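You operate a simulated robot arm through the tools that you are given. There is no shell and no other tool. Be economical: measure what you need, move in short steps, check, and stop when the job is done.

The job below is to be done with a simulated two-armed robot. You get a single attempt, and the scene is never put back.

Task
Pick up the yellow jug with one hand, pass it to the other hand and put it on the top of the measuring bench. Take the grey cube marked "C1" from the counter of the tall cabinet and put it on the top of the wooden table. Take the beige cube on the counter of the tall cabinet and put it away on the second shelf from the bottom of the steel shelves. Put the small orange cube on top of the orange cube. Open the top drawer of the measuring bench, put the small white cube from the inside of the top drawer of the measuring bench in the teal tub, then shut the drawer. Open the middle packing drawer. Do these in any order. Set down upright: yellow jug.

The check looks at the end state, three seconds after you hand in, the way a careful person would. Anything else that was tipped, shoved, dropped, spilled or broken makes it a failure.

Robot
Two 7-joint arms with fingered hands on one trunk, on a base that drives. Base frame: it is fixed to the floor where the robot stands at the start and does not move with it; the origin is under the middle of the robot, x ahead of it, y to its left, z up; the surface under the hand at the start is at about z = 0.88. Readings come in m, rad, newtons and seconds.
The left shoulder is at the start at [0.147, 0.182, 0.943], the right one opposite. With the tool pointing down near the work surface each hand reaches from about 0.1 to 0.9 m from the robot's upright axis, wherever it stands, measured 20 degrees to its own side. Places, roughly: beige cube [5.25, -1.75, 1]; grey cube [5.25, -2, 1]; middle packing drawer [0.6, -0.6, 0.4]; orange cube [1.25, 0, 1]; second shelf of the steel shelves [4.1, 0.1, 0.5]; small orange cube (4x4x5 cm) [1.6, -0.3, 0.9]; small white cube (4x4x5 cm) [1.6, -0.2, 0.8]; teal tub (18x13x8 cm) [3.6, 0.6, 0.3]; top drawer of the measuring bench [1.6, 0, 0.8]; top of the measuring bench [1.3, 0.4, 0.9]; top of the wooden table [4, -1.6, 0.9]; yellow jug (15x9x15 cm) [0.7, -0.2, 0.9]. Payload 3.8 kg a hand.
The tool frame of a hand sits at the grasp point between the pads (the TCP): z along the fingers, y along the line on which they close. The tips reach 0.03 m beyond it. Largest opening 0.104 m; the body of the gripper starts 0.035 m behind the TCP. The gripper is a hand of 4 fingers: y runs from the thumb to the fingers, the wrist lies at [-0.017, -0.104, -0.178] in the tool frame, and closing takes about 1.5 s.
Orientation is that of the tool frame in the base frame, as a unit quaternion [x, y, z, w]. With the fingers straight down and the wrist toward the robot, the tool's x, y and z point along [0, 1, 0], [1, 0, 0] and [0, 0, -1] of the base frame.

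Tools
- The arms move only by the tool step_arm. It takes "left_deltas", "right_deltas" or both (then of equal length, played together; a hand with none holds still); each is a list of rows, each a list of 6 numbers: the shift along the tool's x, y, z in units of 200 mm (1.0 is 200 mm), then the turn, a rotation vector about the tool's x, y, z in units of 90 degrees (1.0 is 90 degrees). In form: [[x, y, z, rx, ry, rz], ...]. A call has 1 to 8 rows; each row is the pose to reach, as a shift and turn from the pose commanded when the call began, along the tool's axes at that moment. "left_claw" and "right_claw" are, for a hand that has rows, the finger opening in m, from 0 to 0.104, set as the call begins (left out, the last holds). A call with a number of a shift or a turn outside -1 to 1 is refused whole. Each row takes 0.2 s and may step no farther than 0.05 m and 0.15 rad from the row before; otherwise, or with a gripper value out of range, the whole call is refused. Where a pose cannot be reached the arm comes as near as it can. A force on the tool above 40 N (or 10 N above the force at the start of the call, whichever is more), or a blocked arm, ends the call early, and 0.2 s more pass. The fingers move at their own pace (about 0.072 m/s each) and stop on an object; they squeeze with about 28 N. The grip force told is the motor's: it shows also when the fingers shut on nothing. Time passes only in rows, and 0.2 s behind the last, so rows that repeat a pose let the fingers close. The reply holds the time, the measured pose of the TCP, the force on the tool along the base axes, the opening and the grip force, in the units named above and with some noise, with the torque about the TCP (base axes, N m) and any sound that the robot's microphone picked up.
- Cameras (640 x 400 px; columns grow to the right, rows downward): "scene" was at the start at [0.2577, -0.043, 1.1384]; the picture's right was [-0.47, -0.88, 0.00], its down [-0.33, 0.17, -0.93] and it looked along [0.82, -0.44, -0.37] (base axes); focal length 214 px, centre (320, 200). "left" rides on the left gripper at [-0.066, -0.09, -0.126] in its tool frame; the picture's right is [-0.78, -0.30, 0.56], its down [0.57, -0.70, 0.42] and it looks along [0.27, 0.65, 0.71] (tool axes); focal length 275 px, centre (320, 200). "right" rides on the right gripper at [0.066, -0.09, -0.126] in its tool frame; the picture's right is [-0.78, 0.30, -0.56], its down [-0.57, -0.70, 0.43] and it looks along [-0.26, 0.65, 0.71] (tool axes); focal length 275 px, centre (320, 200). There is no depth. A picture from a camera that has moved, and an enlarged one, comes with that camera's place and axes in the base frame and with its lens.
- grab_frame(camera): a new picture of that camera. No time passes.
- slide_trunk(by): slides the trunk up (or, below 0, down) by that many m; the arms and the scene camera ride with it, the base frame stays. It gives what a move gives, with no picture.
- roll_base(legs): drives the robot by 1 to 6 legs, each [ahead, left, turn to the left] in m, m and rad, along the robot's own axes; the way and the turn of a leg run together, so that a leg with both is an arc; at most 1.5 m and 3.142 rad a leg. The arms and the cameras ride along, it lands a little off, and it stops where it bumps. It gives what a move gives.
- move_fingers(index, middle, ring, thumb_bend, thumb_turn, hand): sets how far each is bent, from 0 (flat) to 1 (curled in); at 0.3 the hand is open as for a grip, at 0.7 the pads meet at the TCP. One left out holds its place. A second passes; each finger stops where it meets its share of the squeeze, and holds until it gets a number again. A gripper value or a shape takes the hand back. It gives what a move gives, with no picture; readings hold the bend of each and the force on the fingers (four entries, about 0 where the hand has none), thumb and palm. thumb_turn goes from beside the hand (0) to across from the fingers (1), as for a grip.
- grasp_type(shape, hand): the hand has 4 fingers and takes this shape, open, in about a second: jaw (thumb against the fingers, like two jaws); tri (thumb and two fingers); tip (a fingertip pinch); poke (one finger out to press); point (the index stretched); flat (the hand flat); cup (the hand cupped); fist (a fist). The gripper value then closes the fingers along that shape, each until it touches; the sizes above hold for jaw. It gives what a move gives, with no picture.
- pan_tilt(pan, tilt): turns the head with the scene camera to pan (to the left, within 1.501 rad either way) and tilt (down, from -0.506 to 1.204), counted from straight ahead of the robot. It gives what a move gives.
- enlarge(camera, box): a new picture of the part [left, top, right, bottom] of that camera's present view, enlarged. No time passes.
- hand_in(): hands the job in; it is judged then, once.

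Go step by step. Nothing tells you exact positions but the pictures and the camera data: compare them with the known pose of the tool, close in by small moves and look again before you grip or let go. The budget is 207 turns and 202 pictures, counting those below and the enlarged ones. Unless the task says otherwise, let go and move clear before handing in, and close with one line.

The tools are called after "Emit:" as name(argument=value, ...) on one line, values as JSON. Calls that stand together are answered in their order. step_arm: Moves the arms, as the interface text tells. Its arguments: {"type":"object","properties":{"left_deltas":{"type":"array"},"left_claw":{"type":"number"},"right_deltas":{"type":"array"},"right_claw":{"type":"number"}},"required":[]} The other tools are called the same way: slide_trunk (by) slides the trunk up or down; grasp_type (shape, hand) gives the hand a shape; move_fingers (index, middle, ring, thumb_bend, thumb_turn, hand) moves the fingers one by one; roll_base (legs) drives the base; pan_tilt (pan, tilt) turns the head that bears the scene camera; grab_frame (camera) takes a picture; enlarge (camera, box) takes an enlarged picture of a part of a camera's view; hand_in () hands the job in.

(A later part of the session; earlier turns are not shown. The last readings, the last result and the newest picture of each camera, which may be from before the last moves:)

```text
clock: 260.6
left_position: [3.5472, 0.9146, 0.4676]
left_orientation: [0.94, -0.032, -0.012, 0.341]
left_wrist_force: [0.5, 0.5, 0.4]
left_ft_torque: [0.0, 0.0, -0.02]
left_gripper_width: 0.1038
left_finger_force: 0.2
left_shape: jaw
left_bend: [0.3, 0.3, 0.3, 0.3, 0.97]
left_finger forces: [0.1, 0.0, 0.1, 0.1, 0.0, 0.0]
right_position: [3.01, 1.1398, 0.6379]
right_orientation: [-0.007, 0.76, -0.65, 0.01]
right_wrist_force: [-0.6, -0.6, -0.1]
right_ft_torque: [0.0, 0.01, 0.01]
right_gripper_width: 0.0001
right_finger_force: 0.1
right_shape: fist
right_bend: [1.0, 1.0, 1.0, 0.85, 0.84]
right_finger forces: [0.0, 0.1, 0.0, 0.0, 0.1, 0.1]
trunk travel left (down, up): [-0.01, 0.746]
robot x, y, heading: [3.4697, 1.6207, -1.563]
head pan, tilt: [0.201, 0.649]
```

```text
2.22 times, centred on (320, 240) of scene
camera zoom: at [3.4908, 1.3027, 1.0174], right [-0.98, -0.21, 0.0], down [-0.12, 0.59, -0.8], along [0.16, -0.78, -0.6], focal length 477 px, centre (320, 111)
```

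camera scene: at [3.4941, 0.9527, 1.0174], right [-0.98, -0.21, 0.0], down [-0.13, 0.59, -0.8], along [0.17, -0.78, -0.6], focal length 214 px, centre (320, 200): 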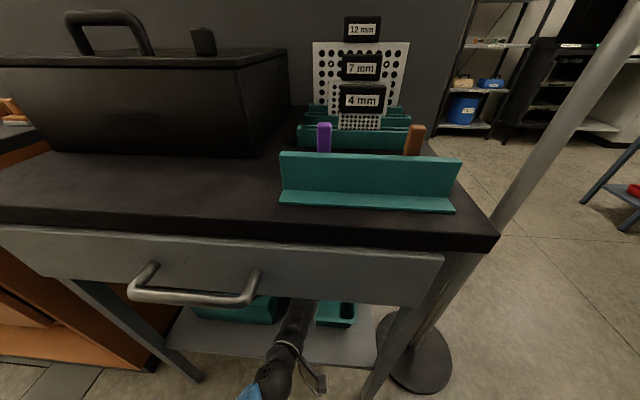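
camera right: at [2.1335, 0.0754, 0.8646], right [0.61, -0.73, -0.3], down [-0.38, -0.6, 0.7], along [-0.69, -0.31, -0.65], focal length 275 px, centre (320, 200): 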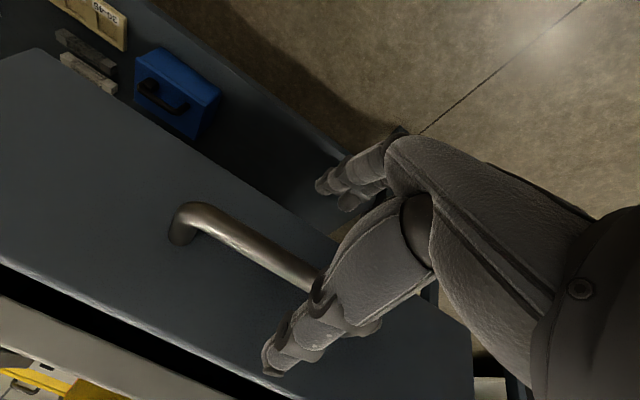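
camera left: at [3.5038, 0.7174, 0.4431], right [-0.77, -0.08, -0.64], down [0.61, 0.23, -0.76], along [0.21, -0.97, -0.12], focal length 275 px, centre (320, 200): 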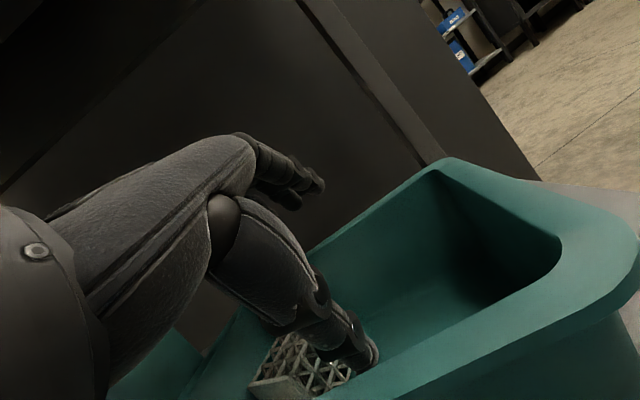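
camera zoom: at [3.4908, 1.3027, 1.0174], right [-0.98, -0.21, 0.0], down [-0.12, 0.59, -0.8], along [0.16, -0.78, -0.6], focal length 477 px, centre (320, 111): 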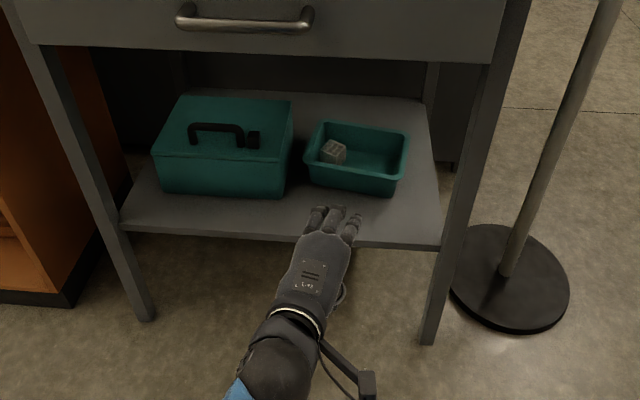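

The white cube is in the tub. I'll bring the arms and trunk back to a travel posture, reset the right hand to jaw, and drive back to the aisle south of the steel shelves.

Emit:
slide_trunk(by=0.11)

Emit:
step_arm(left_deltas=[[0, 0.15, -0.18, 0, 0, 0], [0, 0.3, -0.36, 0, 0, 0], [0, 0.45, -0.54, 0, 0, 0], [0, 0.6, -0.72, 0.09, 0, 0], [0, 0.75, -0.88, 0.18, 0, 0], [0, 0.8, -0.95, 0.27, 0, 0], [0, 0.8, -0.98, 0.36, 0, 0], [0, 0.8, -1, 0.444, 0, 0]])

Emit:
grasp_type(hand="right", shape="jaw")

Emit:
roll_base(legs=[[0, -0.9, 0], [1.25, 0, 0], [1.25, 0, 0]])

Emit:
pan_tilt(pan=1.0, tilt=0.35)

Emit:
grab_frame(camera="scene")

```text
clock: 262.1
left_position: [3.5816, 0.9131, 0.564]
left_orientation: [0.94, -0.039, 0.025, 0.339]
left_wrist_force: [-0.3, -0.2, -1.0]
left_ft_torque: [0.02, 0.0, -0.03]
left_gripper_width: 0.1035
left_finger_force: 0.1
left_shape: jaw
left_bend: [0.3, 0.3, 0.3, 0.3, 0.97]
left_finger forces: [0.1, 0.0, 0.0, 0.0, 0.1, 0.0]
right_position: [3.0096, 1.1397, 0.7469]
right_orientation: [-0.008, 0.759, -0.651, 0.011]
right_wrist_force: [0.0, -0.6, -0.8]
right_ft_torque: [-0.02, 0.0, 0.02]
right_gripper_width: 0.0
right_finger_force: 0.0
right_shape: fist
right_bend: [1.0, 1.0, 1.0, 0.85, 0.84]
right_finger forces: [0.1, 0.0, 0.0, 0.0, 0.0, 0.0]
trunk travel left (down, up): [-0.12, 0.636]
robot x, y, heading: [3.4694, 1.6164, -1.566]
head pan, tilt: [0.201, 0.649]
```

```text
clock: 263.9
left_position: [3.5472, 0.9198, 0.8328]
left_orientation: [0.999, -0.033, 0.0, -0.002]
left_wrist_force: [0.1, -1.1, -0.1]
left_ft_torque: [0.01, 0.04, -0.01]
left_gripper_width: 0.1038
left_finger_force: 0.1
left_shape: jaw
left_bend: [0.3, 0.3, 0.3, 0.3, 0.97]
left_finger forces: [0.1, 0.0, 0.0, 0.0, 0.0, 0.0]
right_position: [3.01, 1.1389, 0.748]
right_orientation: [-0.007, 0.759, -0.651, 0.01]
right_wrist_force: [0.2, -0.8, -0.4]
right_ft_torque: [0.0, 0.01, -0.02]
right_gripper_width: 0.0004
right_finger_force: 0.1
right_shape: fist
right_bend: [1.0, 1.0, 1.0, 0.85, 0.84]
right_finger forces: [0.0, 0.0, 0.0, 0.0, 0.0, 0.1]
trunk travel left (down, up): [-0.12, 0.636]
robot x, y, heading: [3.4742, 1.6197, -1.566]
head pan, tilt: [0.201, 0.649]
```

```text
clock: 264.8
left_position: [3.5479, 0.9196, 0.8333]
left_orientation: [0.999, -0.033, 0.0, 0.0]
left_wrist_force: [-0.3, 0.2, 0.1]
left_ft_torque: [-0.01, -0.02, -0.02]
left_gripper_width: 0.1041
left_finger_force: 0.1
left_shape: jaw
left_bend: [0.3, 0.3, 0.3, 0.3, 0.97]
left_finger forces: [0.0, 0.1, 0.0, 0.0, 0.1, 0.0]
right_position: [3.0107, 1.1399, 0.7476]
right_orientation: [-0.008, 0.759, -0.651, 0.011]
right_wrist_force: [-0.6, 0.2, -0.1]
right_ft_torque: [0.0, 0.02, 0.01]
right_gripper_width: 0.1034
right_finger_force: 0.1
right_shape: jaw
right_bend: [0.3, 0.3, 0.3, 0.3, 0.97]
right_finger forces: [0.0, 0.0, 0.0, 0.1, 0.1, 0.1]
trunk travel left (down, up): [-0.12, 0.636]
robot x, y, heading: [3.4733, 1.6174, -1.564]
head pan, tilt: [0.201, 0.649]
```

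```text
clock: 281.1
left_position: [2.6977, -1.5348, 0.8327]
left_orientation: [1.0, -0.028, 0.0, -0.001]
left_wrist_force: [-0.1, -0.9, 0.3]
left_ft_torque: [0.01, 0.04, 0.0]
left_gripper_width: 0.1039
left_finger_force: 0.1
left_shape: jaw
left_bend: [0.3, 0.3, 0.3, 0.3, 0.97]
left_finger forces: [0.1, 0.1, 0.0, 0.0, 0.1, 0.0]
right_position: [2.1586, -1.3192, 0.747]
right_orientation: [-0.011, 0.759, -0.651, 0.014]
right_wrist_force: [0.0, 0.5, 1.0]
right_ft_torque: [-0.02, 0.0, 0.01]
right_gripper_width: 0.1036
right_finger_force: 0.0
right_shape: jaw
right_bend: [0.3, 0.3, 0.3, 0.3, 0.97]
right_finger forces: [0.0, 0.0, 0.1, 0.1, 0.0, 0.0]
trunk travel left (down, up): [-0.12, 0.636]
robot x, y, heading: [2.6145, -0.8341, -1.557]
head pan, tilt: [0.201, 0.649]
```

```text
clock: 282.2
left_position: [2.6955, -1.5341, 0.832]
left_orientation: [1.0, -0.028, 0.0, -0.002]
left_wrist_force: [-0.4, 0.0, 0.1]
left_ft_torque: [0.01, -0.01, 0.0]
left_gripper_width: 0.1038
left_finger_force: 0.0
left_shape: jaw
left_bend: [0.3, 0.3, 0.3, 0.3, 0.97]
left_finger forces: [0.0, 0.0, 0.1, 0.1, 0.1, 0.0]
right_position: [2.1584, -1.3188, 0.7484]
right_orientation: [-0.011, 0.76, -0.65, 0.013]
right_wrist_force: [-0.6, 0.1, -0.6]
right_ft_torque: [0.03, -0.03, -0.03]
right_gripper_width: 0.1038
right_finger_force: 0.1
right_shape: jaw
right_bend: [0.3, 0.3, 0.3, 0.3, 0.97]
right_finger forces: [0.1, 0.0, 0.0, 0.0, 0.0, 0.1]
trunk travel left (down, up): [-0.12, 0.636]
robot x, y, heading: [2.6187, -0.8398, -1.562]
head pan, tilt: [1.0, 0.351]
```

```text
51 pictures are left
camera scene: at [2.6975, -1.047, 1.1624], right [-0.53, -0.85, 0.0], down [-0.29, 0.18, -0.94], along [0.8, -0.5, -0.34], focal length 214 px, centre (320, 200)
```

scene: 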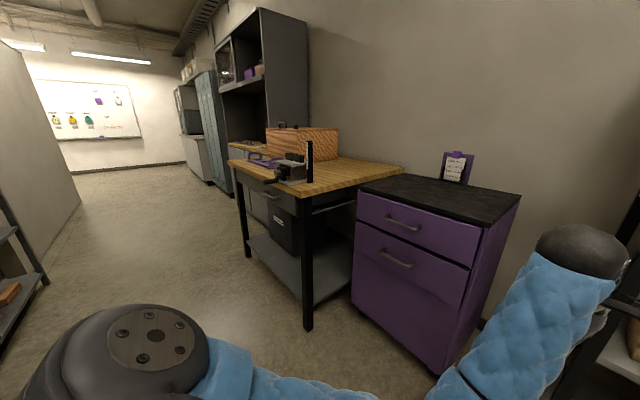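

The wooden table (front edge y≈-1.4) and the tall cabinet beyond it both face the aisle. I'll pull the left arm in, back up a little, and strafe along the aisle to the cabinet at x≈5.2.

Emit:
step_arm(left_deltas=[[0, -0.15, -0.15, 0, 0, 0], [0, -0.35, -0.3, 0, 0, 0], [0, -0.55, -0.45, 0, 0, 0], [0, -0.75, -0.6, 0, 0, 0], [0, -0.9, -0.7, 0, 0, 0]])

Emit:
roll_base(legs=[[-0.2, 0, 0], [0, 1.3, 0], [0, 1.25, 0]])

Emit:
pan_tilt(pan=0.0, tilt=0.35)

Emit:
grab_frame(camera="scene")

```text
clock: 283.4
left_position: [2.6999, -1.4862, 0.8741]
left_orientation: [1.0, -0.028, 0.001, -0.002]
left_wrist_force: [0.6, 0.3, 0.3]
left_ft_torque: [0.0, -0.02, 0.0]
left_gripper_width: 0.1041
left_finger_force: 0.0
left_shape: jaw
left_bend: [0.3, 0.3, 0.3, 0.3, 0.97]
left_finger forces: [0.1, 0.0, 0.0, 0.0, 0.1, 0.0]
left hand out of reach, approached as far as the arm can: row 2, 3, 4, 5
right_position: [2.1585, -1.3183, 0.7471]
right_orientation: [-0.011, 0.759, -0.651, 0.013]
right_wrist_force: [0.0, -0.2, 1.3]
right_ft_torque: [-0.02, 0.0, 0.0]
right_gripper_width: 0.1036
right_finger_force: 0.0
right_shape: jaw
right_bend: [0.3, 0.3, 0.3, 0.3, 0.97]
right_finger forces: [0.0, 0.0, 0.1, 0.0, 0.1, 0.1]
trunk travel left (down, up): [-0.12, 0.636]
robot x, y, heading: [2.6111, -0.8345, -1.557]
head pan, tilt: [1.0, 0.351]
```

```text
clock: 297.0
left_position: [5.2582, -1.2191, 0.8754]
left_orientation: [1.0, -0.016, 0.0, -0.001]
left_wrist_force: [0.6, 0.1, -0.9]
left_ft_torque: [-0.03, 0.05, 0.02]
left_gripper_width: 0.1038
left_finger_force: 0.2
left_shape: jaw
left_bend: [0.3, 0.3, 0.3, 0.3, 0.97]
left_finger forces: [0.0, 0.0, 0.0, 0.0, 0.0, 0.0]
right_position: [4.7137, -1.0641, 0.7486]
right_orientation: [-0.02, 0.759, -0.651, 0.021]
right_wrist_force: [0.3, -0.9, -0.5]
right_ft_torque: [-0.04, 0.0, 0.0]
right_gripper_width: 0.1038
right_finger_force: 0.1
right_shape: jaw
right_bend: [0.3, 0.3, 0.3, 0.3, 0.97]
right_finger forces: [0.0, 0.1, 0.1, 0.1, 0.0, 0.0]
trunk travel left (down, up): [-0.12, 0.636]
robot x, y, heading: [5.1612, -0.5693, -1.533]
head pan, tilt: [1.0, 0.351]
```

```text
clock: 298.3
left_position: [5.2567, -1.22, 0.8741]
left_orientation: [1.0, -0.016, 0.001, -0.001]
left_wrist_force: [-0.5, 1.6, 0.5]
left_ft_torque: [0.01, 0.01, -0.01]
left_gripper_width: 0.104
left_finger_force: 0.1
left_shape: jaw
left_bend: [0.3, 0.3, 0.3, 0.3, 0.97]
left_finger forces: [0.0, 0.0, 0.0, 0.0, 0.1, 0.1]
right_position: [4.7136, -1.0637, 0.7469]
right_orientation: [-0.02, 0.759, -0.651, 0.021]
right_wrist_force: [0.4, 0.5, -0.1]
right_ft_torque: [0.01, 0.04, -0.02]
right_gripper_width: 0.1037
right_finger_force: 0.0
right_shape: jaw
right_bend: [0.3, 0.3, 0.3, 0.3, 0.97]
right_finger forces: [0.0, 0.0, 0.1, 0.0, 0.0, 0.0]
trunk travel left (down, up): [-0.12, 0.636]
robot x, y, heading: [5.1567, -0.5665, -1.533]
head pan, tilt: [0.0, 0.351]
```

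```text
50 pictures are left
camera scene: at [5.1687, -0.8255, 1.1625], right [-1.0, -0.04, 0.0], down [-0.01, 0.34, -0.94], along [0.04, -0.94, -0.34], focal length 214 px, centre (320, 200)
```

scene: 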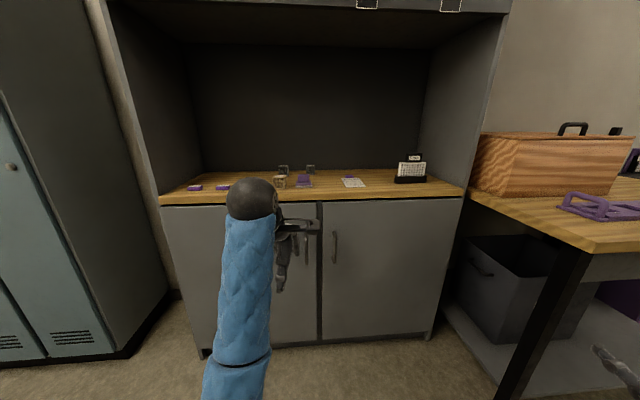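

The counter is in front of me with several small items on it. I'll zoom to identify the beige cube and the grey "C1" cube.

Emit:
enlarge(camera="scene", box=[160, 140, 440, 220])

```text
2.29 times, centred on (300, 180) of scene
camera zoom: at [5.1687, -0.8255, 1.1625], right [-1.0, -0.04, 0.0], down [-0.01, 0.34, -0.94], along [0.04, -0.94, -0.34], focal length 490 px, centre (366, 246)
```

zoom: 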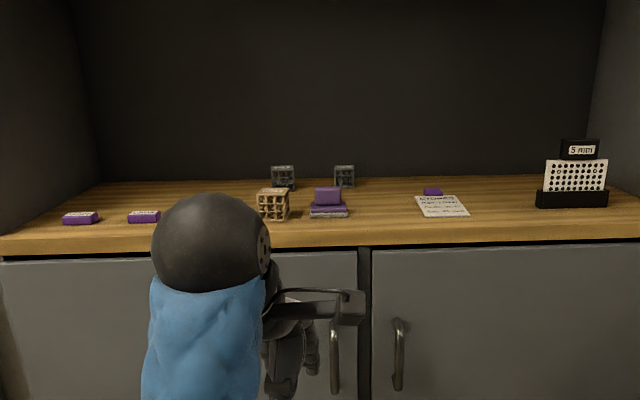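

Emit:
enlarge(camera="scene", box=[264, 156, 334, 200])

```text
9.09 times, centred on (299, 178) of scene
camera zoom: at [5.1687, -0.8255, 1.1625], right [-1.0, -0.04, 0.0], down [-0.01, 0.34, -0.94], along [0.04, -0.94, -0.34], focal length 1950 px, centre (511, 400)
```

zoom: 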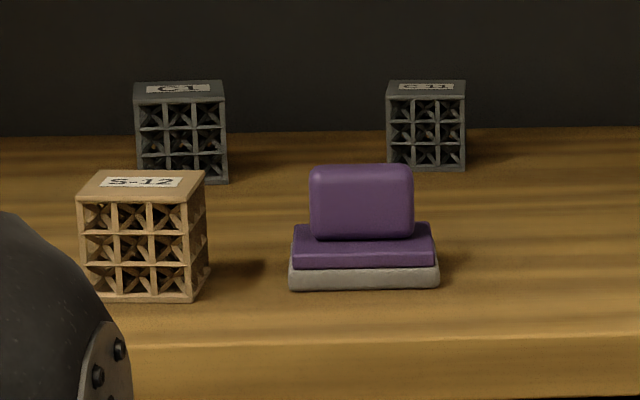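

C1 is the left grey cube at about (5.39, -1.89) and the beige cube S-12 is at (5.375, -1.69), with the counter at z≈0.905. I'll raise the left hand well above counter height first.

Emit:
step_arm(left_deltas=[[0, 0, -0.2, 0, 0, 0], [0, 0, -0.4, 0, 0, 0], [0, 0, -0.6, 0, 0, 0], [0, 0, -0.8, 0, 0, 0], [0, 0, -1.0, 0, 0, 0]], left_claw=0.09)

```text
clock: 299.5
left_position: [5.2512, -1.2637, 1.0798]
left_orientation: [1.0, -0.016, 0.001, 0.0]
left_wrist_force: [0.3, 0.1, 0.6]
left_ft_torque: [0.0, 0.01, -0.02]
left_gripper_width: 0.0902
left_finger_force: 0.0
left_shape: jaw
left_bend: [0.28, 0.32, 0.3, 0.36, 0.98]
left_finger forces: [0.0, 0.1, 0.0, 0.0, 0.1, 0.1]
left hand out of reach, approached as far as the arm can: row 1, 2, 3, 4, 5
right_position: [4.7132, -1.0631, 0.7484]
right_orientation: [-0.021, 0.759, -0.65, 0.022]
right_wrist_force: [0.3, 0.2, -0.4]
right_ft_torque: [-0.02, 0.03, 0.02]
right_gripper_width: 0.1035
right_finger_force: 0.0
right_shape: jaw
right_bend: [0.3, 0.3, 0.3, 0.3, 0.97]
right_finger forces: [0.0, 0.0, 0.0, 0.0, 0.0, 0.0]
trunk travel left (down, up): [-0.12, 0.636]
robot x, y, heading: [5.1606, -0.5676, -1.532]
head pan, tilt: [0.0, 0.351]
```

The left arm works at that height. To get closer to the cabinet I must make the right arm compact, so I'll flip the right hand to the pointing-down start posture, in three steps.

Emit:
step_arm(right_deltas=[[0, -0.15, 0, 0, 0.0673, 0.0673], [0, -0.3, 0, 0, 0.1346, 0.1346], [0, -0.45, 0, 0, 0.2019, 0.2019], [0, -0.6, 0, 0, 0.2692, 0.2692], [0, -0.75, 0, 0, 0.3365, 0.3365], [0, -0.9, 0, 0, 0.4038, 0.4038], [0, -1.0, 0, 0, 0.4711, 0.4711]])

Emit:
step_arm(right_deltas=[[0, 0, 0, 0, 0.0673, 0.0673], [0, 0, 0, 0, 0.1346, 0.1346], [0, 0, 0, 0, 0.2019, 0.2019], [0, 0, 0, 0, 0.2692, 0.2692], [0, 0, 0, 0, 0.3365, 0.3365], [0, 0, 0, 0, 0.4038, 0.4038], [0, 0, 0, 0, 0.4711, 0.4711]])

Emit:
step_arm(right_deltas=[[0, 0, 0, 0, 0.0673, 0.0673], [0, 0, 0, 0, 0.1346, 0.1346], [0, 0, 0, 0, 0.2019, 0.2019], [0, 0, 0, 0, 0.2692, 0.2692], [0, 0, 0, 0, 0.3365, 0.3365], [0, 0, 0, 0, 0.4038, 0.4038], [0, 0, 0, 0, 0.4711, 0.4711]])

```text
clock: 301.1
left_position: [5.2511, -1.2647, 1.0789]
left_orientation: [1.0, -0.016, 0.001, -0.001]
left_wrist_force: [-0.2, -0.8, 0.9]
left_ft_torque: [-0.01, 0.01, 0.0]
left_gripper_width: 0.0902
left_finger_force: 0.0
left_shape: jaw
left_bend: [0.28, 0.32, 0.3, 0.36, 0.98]
left_finger forces: [0.0, 0.1, 0.0, 0.1, 0.1, 0.0]
right_position: [4.7126, -1.093, 0.9451]
right_orientation: [0.48, 0.672, -0.563, -0.02]
right_wrist_force: [0.4, 0.4, 0.1]
right_ft_torque: [0.0, 0.02, 0.0]
right_gripper_width: 0.1038
right_finger_force: 0.0
right_shape: jaw
right_bend: [0.3, 0.3, 0.3, 0.3, 0.97]
right_finger forces: [0.0, 0.0, 0.0, 0.0, 0.1, 0.0]
trunk travel left (down, up): [-0.12, 0.636]
robot x, y, heading: [5.1582, -0.5736, -1.535]
head pan, tilt: [0.0, 0.351]
```

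```text
clock: 302.7
left_position: [5.2499, -1.264, 1.0794]
left_orientation: [1.0, -0.017, 0.0, -0.001]
left_wrist_force: [0.3, 0.2, -0.2]
left_ft_torque: [0.01, 0.0, 0.04]
left_gripper_width: 0.0902
left_finger_force: 0.0
left_shape: jaw
left_bend: [0.28, 0.32, 0.3, 0.36, 0.98]
left_finger forces: [0.0, 0.0, 0.1, 0.0, 0.0, 0.0]
right_position: [4.7125, -1.0938, 0.9458]
right_orientation: [0.853, 0.405, -0.325, -0.056]
right_wrist_force: [0.4, -0.5, -1.0]
right_ft_torque: [0.01, -0.03, 0.01]
right_gripper_width: 0.1037
right_finger_force: 0.1
right_shape: jaw
right_bend: [0.3, 0.3, 0.3, 0.3, 0.97]
right_finger forces: [0.0, 0.1, 0.0, 0.0, 0.1, 0.0]
trunk travel left (down, up): [-0.12, 0.636]
robot x, y, heading: [5.1587, -0.5694, -1.536]
head pan, tilt: [0.0, 0.351]
```

```text
clock: 304.3
left_position: [5.2508, -1.2636, 1.0804]
left_orientation: [1.0, -0.016, 0.001, 0.0]
left_wrist_force: [0.3, -0.7, 0.4]
left_ft_torque: [-0.01, 0.01, 0.02]
left_gripper_width: 0.09
left_finger_force: 0.0
left_shape: jaw
left_bend: [0.28, 0.32, 0.3, 0.36, 0.98]
left_finger forces: [0.0, 0.0, 0.1, 0.0, 0.1, 0.0]
right_position: [4.7156, -1.0943, 0.945]
right_orientation: [0.997, 0.029, 0.002, -0.077]
right_wrist_force: [0.7, 0.0, -0.4]
right_ft_torque: [0.01, 0.01, 0.01]
right_gripper_width: 0.1037
right_finger_force: 0.0
right_shape: jaw
right_bend: [0.3, 0.3, 0.3, 0.3, 0.97]
right_finger forces: [0.0, 0.0, 0.1, 0.0, 0.1, 0.0]
trunk travel left (down, up): [-0.12, 0.636]
robot x, y, heading: [5.1612, -0.5667, -1.532]
head pan, tilt: [0.0, 0.351]
```

The right hand is now compact and pointing down, so I'll use it for the cubes. I'll bring it in front of its shoulder, then strafe left and look from the hand camera.

Emit:
step_arm(right_deltas=[[0.16, 0.08, -0.14, -0.05, 0, 0], [0.32, 0.16, -0.28, -0.098, 0, 0], [0.48, 0.25, -0.42, -0.098, 0, 0], [0.64, 0.33, -0.56, -0.098, 0, 0], [0.8, 0.42, -0.7, -0.098, 0, 0], [1.0, 0.5, -0.8, -0.098, 0, 0], [1.0, 0.5, -0.8, -0.098, 0, 0]])

Emit:
roll_base(legs=[[0, 0.45, -0.035], [0.45, 0, 0]])

Emit:
grab_frame(camera="right")

Emit:
grab_frame(camera="scene")

```text
clock: 305.9
left_position: [5.2496, -1.2646, 1.0797]
left_orientation: [1.0, -0.017, 0.001, -0.001]
left_wrist_force: [0.3, -0.7, -0.2]
left_ft_torque: [0.0, 0.0, 0.01]
left_gripper_width: 0.0899
left_finger_force: 0.0
left_shape: jaw
left_bend: [0.28, 0.32, 0.3, 0.36, 0.98]
left_finger forces: [0.1, 0.1, 0.0, 0.0, 0.1, 0.0]
right_position: [4.9182, -1.2039, 1.0904]
right_orientation: [1.0, 0.029, 0.003, 0.0]
right_wrist_force: [-0.3, -0.5, -0.1]
right_ft_torque: [-0.02, 0.02, 0.0]
right_gripper_width: 0.1039
right_finger_force: 0.1
right_shape: jaw
right_bend: [0.3, 0.3, 0.3, 0.3, 0.97]
right_finger forces: [0.0, 0.0, 0.0, 0.0, 0.0, 0.1]
trunk travel left (down, up): [-0.12, 0.636]
robot x, y, heading: [5.1582, -0.5695, -1.535]
head pan, tilt: [0.0, 0.351]
```

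```text
clock: 310.9
left_position: [5.6921, -1.7043, 1.0795]
left_orientation: [1.0, -0.027, 0.001, -0.002]
left_wrist_force: [0.2, -0.3, 0.7]
left_ft_torque: [0.01, 0.02, 0.02]
left_gripper_width: 0.0904
left_finger_force: 0.1
left_shape: jaw
left_bend: [0.28, 0.32, 0.3, 0.36, 0.98]
left_finger forces: [0.0, 0.0, 0.0, 0.0, 0.1, 0.1]
right_position: [5.3599, -1.638, 1.0908]
right_orientation: [1.0, 0.019, 0.003, -0.001]
right_wrist_force: [-0.9, 0.9, -0.3]
right_ft_torque: [-0.01, 0.02, 0.03]
right_gripper_width: 0.1039
right_finger_force: 0.0
right_shape: jaw
right_bend: [0.3, 0.3, 0.3, 0.3, 0.97]
right_finger forces: [0.0, 0.0, 0.0, 0.0, 0.1, 0.1]
trunk travel left (down, up): [-0.12, 0.636]
robot x, y, heading: [5.6192, -1.0048, -1.551]
head pan, tilt: [0.0, 0.351]
```

```text
47 pictures are left
camera right: at [5.423, -1.5462, 1.2172], right [-0.77, -0.33, 0.55], down [-0.6, 0.68, -0.43], along [-0.24, -0.66, -0.71], focal length 275 px, centre (320, 200)
```

right: 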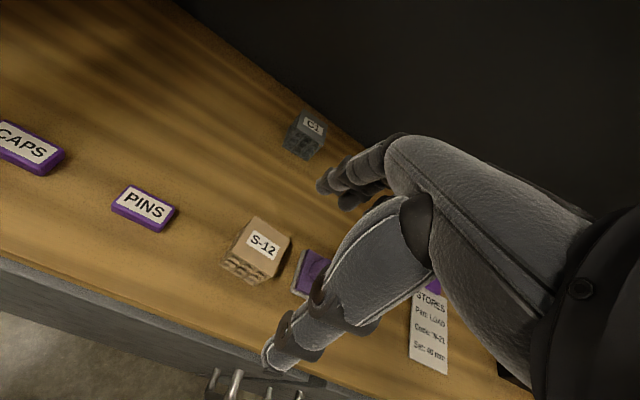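

```text
46 pictures are left
camera scene: at [5.6193, -1.2644, 1.1623], right [-1.0, -0.02, 0.0], down [-0.01, 0.34, -0.94], along [0.02, -0.94, -0.34], focal length 214 px, centre (320, 200)
```

scene: 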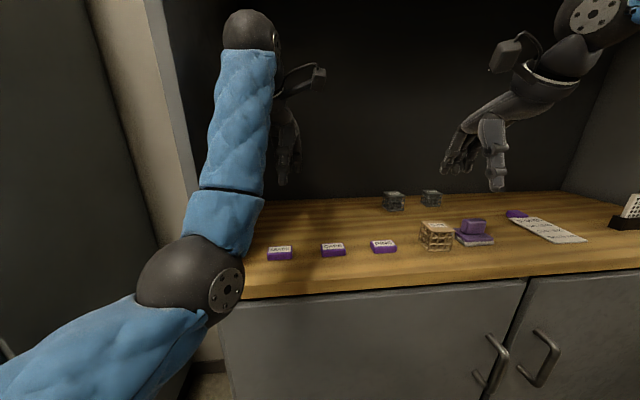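

Beige S-12 is at (5.371, -1.687) and C1 at (5.40, -1.91). I'll pick the beige cube first: descend over it.

Emit:
step_arm(right_deltas=[[0.02, 0.1, 0.1, 0, 0, 0], [0.043, 0.2, 0.22, 0, 0, 0], [0.043, 0.247, 0.4, 0, 0, 0], [0.043, 0.247, 0.5, 0, 0, 0]])

Emit:
grab_frame(camera="right")

```text
clock: 311.9
left_position: [5.6918, -1.7045, 1.0786]
left_orientation: [1.0, -0.027, 0.001, 0.0]
left_wrist_force: [-0.1, -0.3, -0.2]
left_ft_torque: [0.01, -0.01, -0.02]
left_gripper_width: 0.0903
left_finger_force: 0.1
left_shape: jaw
left_bend: [0.28, 0.32, 0.3, 0.36, 0.98]
left_finger forces: [0.1, 0.0, 0.1, 0.0, 0.0, 0.0]
right_position: [5.3712, -1.6867, 0.9906]
right_orientation: [1.0, 0.019, 0.003, 0.001]
right_wrist_force: [-0.1, -0.4, 0.5]
right_ft_torque: [-0.01, -0.01, -0.02]
right_gripper_width: 0.1039
right_finger_force: 0.1
right_shape: jaw
right_bend: [0.3, 0.3, 0.3, 0.3, 0.97]
right_finger forces: [0.1, 0.0, 0.1, 0.1, 0.0, 0.0]
trunk travel left (down, up): [-0.12, 0.636]
robot x, y, heading: [5.6161, -1.0111, -1.555]
head pan, tilt: [0.0, 0.351]
```

```text
45 pictures are left
camera right: at [5.4338, -1.5946, 1.1175], right [-0.77, -0.33, 0.55], down [-0.6, 0.68, -0.43], along [-0.24, -0.66, -0.71], focal length 275 px, centre (320, 200)
```

right: 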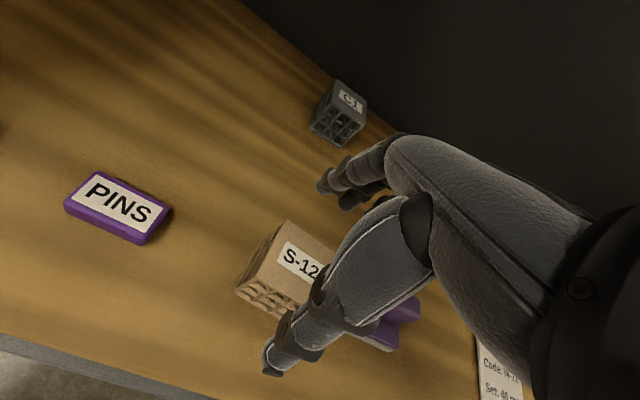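

It's aligned. I'll descend and close.

Emit:
step_arm(right_deltas=[[0, 0, 0.1, 0, 0, 0], [0, 0, 0.2, 0, 0, 0], [0, 0, 0.245, 0, 0, 0]])

Emit:
step_arm(right_deltas=[[0, 0, 0, 0, 0, 0], [0, 0, 0, 0, 0, 0], [0, 0, 0, 0, 0, 0], [0, 0, 0, 0, 0, 0], [0, 0, 0, 0, 0, 0], [0, 0, 0, 0, 0, 0], [0, 0, 0, 0, 0, 0]], right_claw=0.0)

Emit:
step_arm(right_deltas=[[0, 0, -0.1, 0, 0, 0], [0, 0, -0.25, 0, 0, 0], [0, 0, -0.45, 0, 0, 0], [0, 0, -0.65, 0, 0, 0], [0, 0, -0.75, 0, 0, 0]])

Emit:
grab_frame(camera="right")

```text
clock: 312.7
left_position: [5.6911, -1.704, 1.08]
left_orientation: [1.0, -0.027, 0.001, -0.001]
left_wrist_force: [-0.9, -0.1, 0.2]
left_ft_torque: [0.01, 0.0, -0.01]
left_gripper_width: 0.09
left_finger_force: 0.0
left_shape: jaw
left_bend: [0.28, 0.32, 0.3, 0.36, 0.98]
left_finger forces: [0.0, 0.0, 0.0, 0.1, 0.0, 0.0]
right_position: [5.3719, -1.6872, 0.9409]
right_orientation: [1.0, 0.018, 0.003, 0.0]
right_wrist_force: [-0.4, 0.8, 0.4]
right_ft_torque: [0.0, 0.01, 0.0]
right_gripper_width: 0.1039
right_finger_force: 0.0
right_shape: jaw
right_bend: [0.3, 0.3, 0.3, 0.3, 0.97]
right_finger forces: [0.1, 0.1, 0.1, 0.1, 0.0, 0.0]
trunk travel left (down, up): [-0.12, 0.636]
robot x, y, heading: [5.6187, -1.0073, -1.554]
head pan, tilt: [0.0, 0.351]
```

```text
clock: 314.3
left_position: [5.6913, -1.704, 1.079]
left_orientation: [1.0, -0.027, 0.0, -0.001]
left_wrist_force: [0.1, -0.2, -0.4]
left_ft_torque: [0.02, -0.03, -0.01]
left_gripper_width: 0.09
left_finger_force: 0.0
left_shape: jaw
left_bend: [0.28, 0.32, 0.3, 0.36, 0.98]
left_finger forces: [0.0, 0.0, 0.0, 0.0, 0.0, 0.1]
right_position: [5.3726, -1.6874, 0.9409]
right_orientation: [1.0, 0.019, 0.002, 0.001]
right_wrist_force: [0.8, 0.1, -0.3]
right_ft_torque: [0.01, -0.02, -0.01]
right_gripper_width: 0.0443
right_finger_force: 27.6
right_shape: jaw
right_bend: [0.74, 0.48, 0.47, 0.71, 1.0]
right_finger forces: [14.1, 7.9, 3.2, 0.0, 25.5, 0.0]
trunk travel left (down, up): [-0.12, 0.636]
robot x, y, heading: [5.6164, -1.0065, -1.555]
head pan, tilt: [0.0, 0.351]
```

```text
clock: 315.5
left_position: [5.691, -1.7049, 1.0786]
left_orientation: [1.0, -0.028, 0.0, -0.001]
left_wrist_force: [0.0, 0.1, 0.3]
left_ft_torque: [0.01, -0.02, -0.02]
left_gripper_width: 0.0901
left_finger_force: 0.0
left_shape: jaw
left_bend: [0.28, 0.32, 0.3, 0.36, 0.98]
left_finger forces: [0.0, 0.0, 0.1, 0.0, 0.1, 0.0]
right_position: [5.3711, -1.6885, 1.0909]
right_orientation: [1.0, 0.019, 0.003, 0.0]
right_wrist_force: [-1.4, 0.0, -0.7]
right_ft_torque: [0.0, 0.01, -0.01]
right_gripper_width: 0.0441
right_finger_force: 28.0
right_shape: jaw
right_bend: [0.74, 0.49, 0.47, 0.71, 1.0]
right_finger forces: [14.0, 7.8, 3.4, 0.0, 25.3, 0.1]
trunk travel left (down, up): [-0.12, 0.636]
robot x, y, heading: [5.6125, -1.0108, -1.553]
head pan, tilt: [0.0, 0.351]
```

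```text
44 pictures are left
camera right: at [5.433, -1.5956, 1.2184], right [-0.77, -0.33, 0.55], down [-0.6, 0.68, -0.43], along [-0.24, -0.66, -0.72], focal length 275 px, centre (320, 200)
```

right: 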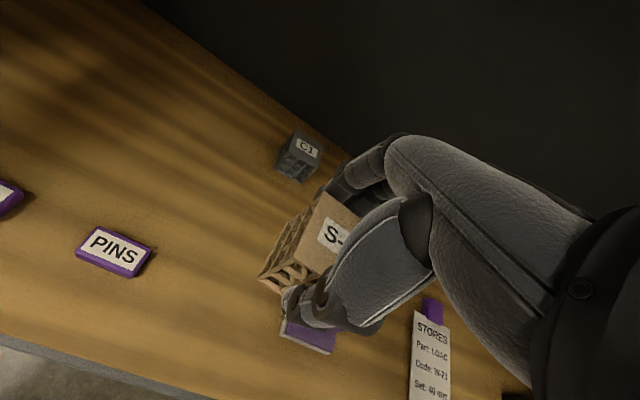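

Beige is held in the right hand. I'll use the left hand for C1 on the same trip: strafe right so the left hand lines up with it, then move forward.

Emit:
roll_base(legs=[[0, -0.29, 0], [0.19, 0, 0]])

Emit:
grab_frame(camera="left")

```text
clock: 318.7
left_position: [5.4136, -1.902, 1.0799]
left_orientation: [1.0, -0.023, 0.001, -0.002]
left_wrist_force: [1.1, 0.0, -1.6]
left_ft_torque: [0.03, 0.0, 0.02]
left_gripper_width: 0.0901
left_finger_force: 0.0
left_shape: jaw
left_bend: [0.28, 0.32, 0.3, 0.36, 0.98]
left_finger forces: [0.0, 0.1, 0.1, 0.1, 0.1, 0.0]
right_position: [5.0946, -1.8877, 1.0896]
right_orientation: [1.0, 0.024, 0.002, -0.001]
right_wrist_force: [0.4, -0.7, -0.6]
right_ft_torque: [0.04, 0.0, 0.05]
right_gripper_width: 0.0443
right_finger_force: 27.7
right_shape: jaw
right_bend: [0.74, 0.49, 0.47, 0.71, 1.0]
right_finger forces: [14.0, 7.9, 3.4, 0.0, 25.4, 0.0]
trunk travel left (down, up): [-0.12, 0.636]
robot x, y, heading: [5.3324, -1.2059, -1.543]
head pan, tilt: [0.0, 0.351]
```

```text
43 pictures are left
camera left: at [5.3525, -1.8101, 1.2054], right [-0.76, 0.33, -0.56], down [0.6, 0.68, -0.42], along [0.24, -0.66, -0.72], focal length 275 px, centre (320, 200)
```

left: 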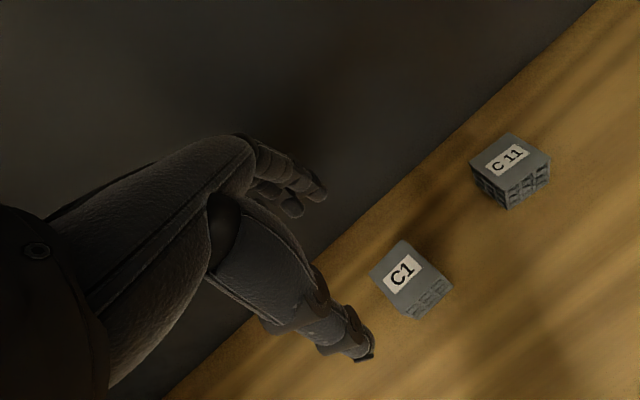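

C1 is at (5.394, -1.906), yawed about 12°, with the back wall about 7 cm behind it. I'll align, rotate slightly and descend partway.

Emit:
step_arm(left_deltas=[[-0.05, 0, 0.1, 0, 0, -0.045], [-0.098, 0, 0.2, 0, 0, -0.09], [-0.098, 0, 0.33, 0, 0, -0.13], [-0.098, 0, 0.45, 0, 0, -0.13]], left_claw=0.08)

Emit:
grab_frame(camera="left")

```text
clock: 319.9
left_position: [5.3916, -1.8918, 1.0302]
left_orientation: [0.996, 0.08, 0.001, 0.037]
left_wrist_force: [0.1, -0.4, 0.1]
left_ft_torque: [0.02, -0.01, -0.02]
left_gripper_width: 0.08
left_finger_force: 0.0
left_shape: jaw
left_bend: [0.27, 0.35, 0.32, 0.5, 0.98]
left_finger forces: [0.0, 0.2, 0.0, 0.0, 0.1, 0.0]
left hand out of reach, approached as far as the arm can: row 2, 3, 4
right_position: [5.0919, -1.8779, 1.096]
right_orientation: [1.0, 0.023, 0.004, 0.004]
right_wrist_force: [-0.3, -0.2, -0.1]
right_ft_torque: [0.0, 0.02, -0.01]
right_gripper_width: 0.0441
right_finger_force: 28.1
right_shape: jaw
right_bend: [0.74, 0.49, 0.47, 0.71, 1.0]
right_finger forces: [14.0, 8.0, 3.5, 0.1, 25.4, 0.0]
trunk travel left (down, up): [-0.12, 0.636]
robot x, y, heading: [5.3289, -1.2028, -1.539]
head pan, tilt: [0.0, 0.351]
stopped in row 4 (left hand): the arm was blocked; the commanded pose is now the measured one
```

```text
42 pictures are left
camera left: at [5.311, -1.8061, 1.15], right [-0.81, 0.13, -0.57], down [0.46, 0.75, -0.48], along [0.37, -0.65, -0.67], focal length 275 px, centre (320, 200)
```

left: 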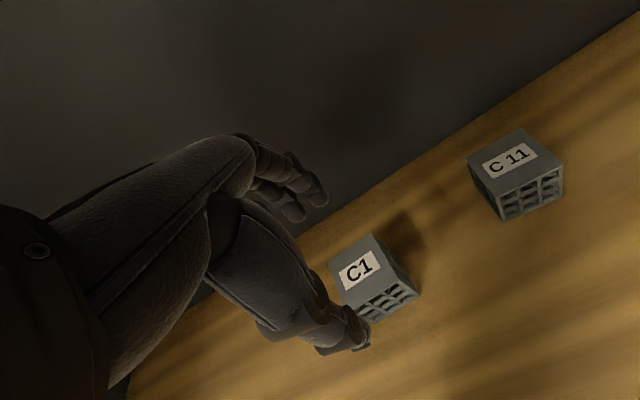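

The left forearm is blocked, most likely by the counter edge. I'll lift it back, retreat from the niche, and take the beige cube to the shelf first.

Emit:
step_arm(left_deltas=[[0, 0, -0.12, 0, 0, 0], [0, 0, -0.25, 0, 0, 0], [0, 0, -0.35, 0, 0, 0]])

Emit:
roll_base(legs=[[-0.45, 0, 0]])

Emit:
enlarge(camera="scene", box=[160, 120, 480, 300])

```text
clock: 320.7
left_position: [5.3943, -1.903, 1.0776]
left_orientation: [0.997, 0.081, -0.001, 0.019]
left_wrist_force: [0.2, 0.1, 0.2]
left_ft_torque: [0.0, 0.04, -0.03]
left_gripper_width: 0.0803
left_finger_force: 0.1
left_shape: jaw
left_bend: [0.27, 0.35, 0.32, 0.5, 0.98]
left_finger forces: [0.1, 0.0, 0.0, 0.1, 0.1, 0.0]
right_position: [5.0949, -1.8883, 1.0891]
right_orientation: [1.0, 0.024, 0.003, 0.0]
right_wrist_force: [-0.6, -0.3, -1.3]
right_ft_torque: [0.01, 0.02, 0.01]
right_gripper_width: 0.0444
right_finger_force: 27.2
right_shape: jaw
right_bend: [0.74, 0.49, 0.47, 0.71, 1.0]
right_finger forces: [14.1, 7.9, 3.4, 0.1, 25.3, 0.1]
trunk travel left (down, up): [-0.12, 0.636]
robot x, y, heading: [5.3308, -1.2048, -1.545]
head pan, tilt: [0.0, 0.351]
```

```text
clock: 323.4
left_position: [5.3827, -1.4486, 1.0812]
left_orientation: [0.997, 0.08, -0.002, 0.02]
left_wrist_force: [0.0, 0.5, 0.4]
left_ft_torque: [-0.01, -0.01, 0.02]
left_gripper_width: 0.0802
left_finger_force: 0.0
left_shape: jaw
left_bend: [0.27, 0.35, 0.32, 0.5, 0.98]
left_finger forces: [0.0, 0.0, 0.0, 0.0, 0.0, 0.1]
right_position: [5.0832, -1.434, 1.0913]
right_orientation: [1.0, 0.023, 0.003, 0.0]
right_wrist_force: [-0.2, 0.6, -0.3]
right_ft_torque: [0.02, -0.03, 0.03]
right_gripper_width: 0.0441
right_finger_force: 28.7
right_shape: jaw
right_bend: [0.74, 0.49, 0.47, 0.71, 1.0]
right_finger forces: [14.0, 8.0, 3.4, 0.0, 25.4, 0.1]
trunk travel left (down, up): [-0.12, 0.636]
robot x, y, heading: [5.3204, -0.7541, -1.549]
head pan, tilt: [0.0, 0.351]
```

```text
2.00 times, centred on (320, 210) of scene
camera zoom: at [5.3278, -1.0089, 1.1626], right [-1.0, -0.02, 0.0], down [-0.01, 0.34, -0.94], along [0.02, -0.94, -0.34], focal length 429 px, centre (320, 180)
```

zoom: 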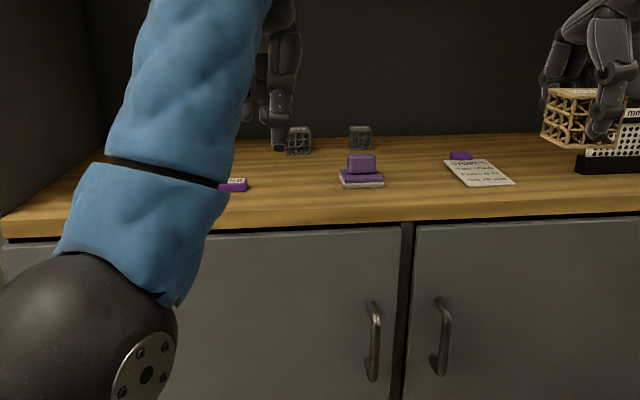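

The counter items are fine. The aisle is too narrow to turn with my arms out, so I'll strafe back to x≈2.6, turn round there to face the shelves, and look.

Emit:
roll_base(legs=[[-0.18, 0, 0], [0, -1.35, 0], [0, -1.35, 0], [0, 0, -1.56], [0, 0, -1.56]])

Emit:
pan_tilt(pan=-0.9, tilt=0.5)

Emit:
grab_frame(camera="scene")

```text
clock: 344.9
left_position: [2.642, 0.1047, 1.0805]
left_orientation: [-0.068, 0.998, 0.02, 0.0]
left_wrist_force: [0.0, -0.3, 0.8]
left_ft_torque: [-0.01, 0.01, 0.01]
left_gripper_width: 0.0803
left_finger_force: 0.2
left_shape: jaw
left_bend: [0.27, 0.35, 0.32, 0.5, 0.98]
left_finger forces: [0.1, 0.0, 0.0, 0.0, 0.0, 0.1]
right_position: [2.9424, 0.0839, 1.0904]
right_orientation: [-0.011, 1.0, 0.0, -0.002]
right_wrist_force: [-0.3, -0.2, -1.3]
right_ft_torque: [0.01, -0.02, 0.0]
right_gripper_width: 0.0435
right_finger_force: 27.9
right_shape: jaw
right_bend: [0.74, 0.49, 0.48, 0.71, 1.0]
right_finger forces: [13.8, 7.7, 3.7, 0.1, 24.7, 0.0]
trunk travel left (down, up): [-0.12, 0.636]
robot x, y, heading: [2.6865, -0.5941, 1.57]
head pan, tilt: [0.0, 0.351]
```

```text
clock: 346.1
left_position: [2.6432, 0.1051, 1.0808]
left_orientation: [-0.068, 0.997, 0.02, 0.001]
left_wrist_force: [-0.5, -0.2, 0.2]
left_ft_torque: [0.02, 0.01, 0.04]
left_gripper_width: 0.0804
left_finger_force: 0.1
left_shape: jaw
left_bend: [0.27, 0.35, 0.32, 0.5, 0.98]
left_finger forces: [0.0, 0.1, 0.0, 0.0, 0.0, 0.0]
right_position: [2.9422, 0.0835, 1.0913]
right_orientation: [-0.012, 1.0, 0.0, -0.003]
right_wrist_force: [0.2, -0.3, -1.8]
right_ft_torque: [0.02, 0.0, -0.02]
right_gripper_width: 0.0439
right_finger_force: 28.1
right_shape: jaw
right_bend: [0.74, 0.49, 0.48, 0.71, 1.0]
right_finger forces: [13.8, 7.7, 3.7, 0.0, 24.6, 0.1]
trunk travel left (down, up): [-0.12, 0.636]
robot x, y, heading: [2.6871, -0.5907, 1.569]
head pan, tilt: [-0.901, 0.499]
```

```text
40 pictures are left
camera scene: at [2.7588, -0.3713, 1.1488], right [0.62, -0.78, 0.0], down [-0.37, -0.3, -0.88], along [0.69, 0.55, -0.48], focal length 214 px, centre (320, 200)
```

scene: 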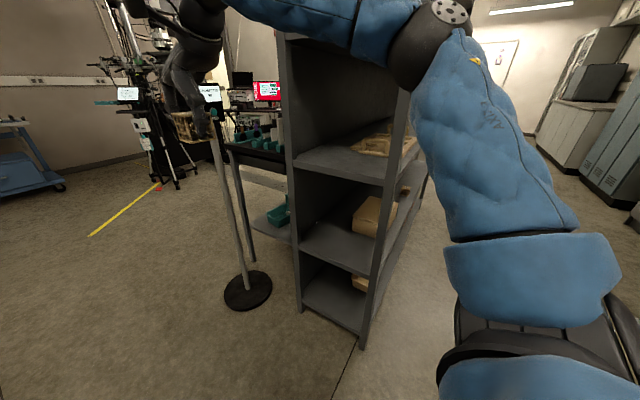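

The second shelf (z≈0.49) has free space near its left end, around (3.46, -0.06), with the third shelf at z≈0.87. I'll back up, strafe so the right hand faces that spot, and lower the hand in front of the shelf.

Emit:
roll_base(legs=[[-0.4, 0, 0], [0, -0.52, 0]])

Emit:
step_arm(right_deltas=[[0, 0, 0.2, 0, 0, 0], [0, 0, 0.4, 0, 0, 0], [0, 0, 0.6, 0, 0, 0], [0, 0, 0.8, 0, 0, 0], [0, 0, 1.0, 0, 0, 0]])

Emit:
step_arm(right_deltas=[[0, 0, 0.2, 0, 0, 0], [0, 0, 0.4, 0, 0, 0], [0, 0, 0.6, 0, 0, 0], [0, 0, 0.8, 0, 0, 0], [0, 0, 1.0, 0, 0, 0]])

Emit:
pan_tilt(pan=-0.3, tilt=0.6)

Emit:
grab_frame(camera="scene")

```text
clock: 351.2
left_position: [3.1561, -0.2897, 1.0801]
left_orientation: [-0.068, 0.997, 0.02, 0.0]
left_wrist_force: [0.2, -0.6, 0.4]
left_ft_torque: [-0.02, 0.0, -0.01]
left_gripper_width: 0.08
left_finger_force: 0.1
left_shape: jaw
left_bend: [0.27, 0.35, 0.32, 0.5, 0.98]
left_finger forces: [0.0, 0.1, 0.0, 0.1, 0.0, 0.0]
right_position: [3.4555, -0.3125, 1.0895]
right_orientation: [-0.011, 1.0, 0.0, -0.003]
right_wrist_force: [-0.2, -0.5, -0.5]
right_ft_torque: [-0.04, 0.03, -0.01]
right_gripper_width: 0.0435
right_finger_force: 28.4
right_shape: jaw
right_bend: [0.74, 0.49, 0.48, 0.71, 1.0]
right_finger forces: [13.9, 7.7, 3.8, 0.0, 24.8, 0.0]
trunk travel left (down, up): [-0.12, 0.636]
robot x, y, heading: [3.2005, -0.9855, 1.569]
head pan, tilt: [-0.901, 0.499]
```

```text
clock: 352.4
left_position: [3.1567, -0.2895, 1.0791]
left_orientation: [-0.068, 0.997, 0.021, 0.001]
left_wrist_force: [0.4, 0.1, 0.3]
left_ft_torque: [0.02, 0.01, 0.03]
left_gripper_width: 0.08
left_finger_force: 0.1
left_shape: jaw
left_bend: [0.27, 0.35, 0.32, 0.5, 0.98]
left_finger forces: [0.0, 0.1, 0.0, 0.0, 0.0, 0.1]
right_position: [3.4566, -0.3124, 0.8888]
right_orientation: [-0.01, 1.0, 0.0, -0.003]
right_wrist_force: [0.7, -0.2, -0.8]
right_ft_torque: [-0.02, -0.02, 0.03]
right_gripper_width: 0.0428
right_finger_force: 27.9
right_shape: jaw
right_bend: [0.74, 0.49, 0.48, 0.72, 1.0]
right_finger forces: [13.7, 7.7, 3.7, 0.1, 24.7, 0.0]
trunk travel left (down, up): [-0.12, 0.636]
robot x, y, heading: [3.1978, -0.9889, 1.572]
head pan, tilt: [-0.901, 0.499]
```

```text
clock: 353.6
left_position: [3.1569, -0.2897, 1.08]
left_orientation: [-0.068, 0.997, 0.019, 0.0]
left_wrist_force: [0.4, 0.6, -0.3]
left_ft_torque: [-0.01, 0.0, 0.0]
left_gripper_width: 0.0799
left_finger_force: 0.0
left_shape: jaw
left_bend: [0.27, 0.35, 0.32, 0.5, 0.98]
left_finger forces: [0.0, 0.0, 0.1, 0.0, 0.0, 0.0]
right_position: [3.4519, -0.3118, 0.6924]
right_orientation: [-0.011, 1.0, 0.0, -0.003]
right_wrist_force: [-0.2, 0.2, -1.0]
right_ft_torque: [0.0, 0.0, 0.0]
right_gripper_width: 0.0432
right_finger_force: 27.9
right_shape: jaw
right_bend: [0.74, 0.49, 0.48, 0.72, 1.0]
right_finger forces: [13.8, 7.7, 3.7, 0.0, 24.7, 0.0]
trunk travel left (down, up): [-0.12, 0.636]
robot x, y, heading: [3.1984, -0.9876, 1.572]
head pan, tilt: [-0.901, 0.499]
```

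```text
clock: 354.6
left_position: [3.1572, -0.291, 1.0815]
left_orientation: [-0.068, 0.997, 0.02, 0.002]
left_wrist_force: [0.1, 0.3, 0.7]
left_ft_torque: [-0.02, 0.02, 0.01]
left_gripper_width: 0.0803
left_finger_force: 0.1
left_shape: jaw
left_bend: [0.27, 0.35, 0.32, 0.5, 0.98]
left_finger forces: [0.1, 0.1, 0.1, 0.0, 0.1, 0.0]
right_position: [3.4547, -0.312, 0.6935]
right_orientation: [-0.01, 1.0, 0.0, -0.003]
right_wrist_force: [0.3, 0.1, -0.1]
right_ft_torque: [-0.03, -0.01, -0.03]
right_gripper_width: 0.0429
right_finger_force: 28.4
right_shape: jaw
right_bend: [0.74, 0.49, 0.48, 0.72, 1.0]
right_finger forces: [13.8, 7.6, 3.8, 0.1, 24.7, 0.0]
trunk travel left (down, up): [-0.12, 0.636]
robot x, y, heading: [3.2043, -0.9864, 1.57]
head pan, tilt: [-0.3, 0.6]
```

```text
39 pictures are left
camera scene: at [3.2278, -0.7391, 1.1397], right [0.95, -0.3, 0.0], down [-0.17, -0.54, -0.82], along [0.25, 0.79, -0.57], focal length 214 px, centre (320, 200)
```

scene: 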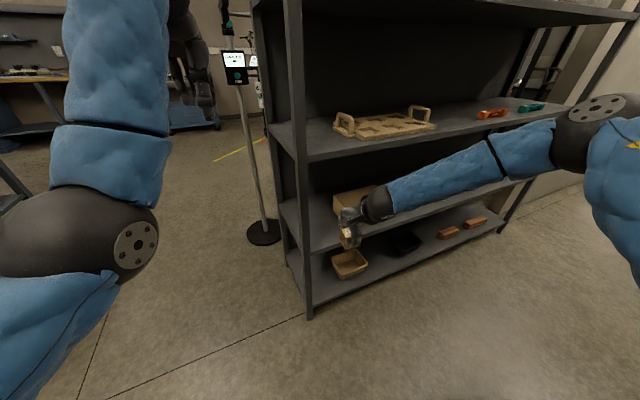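

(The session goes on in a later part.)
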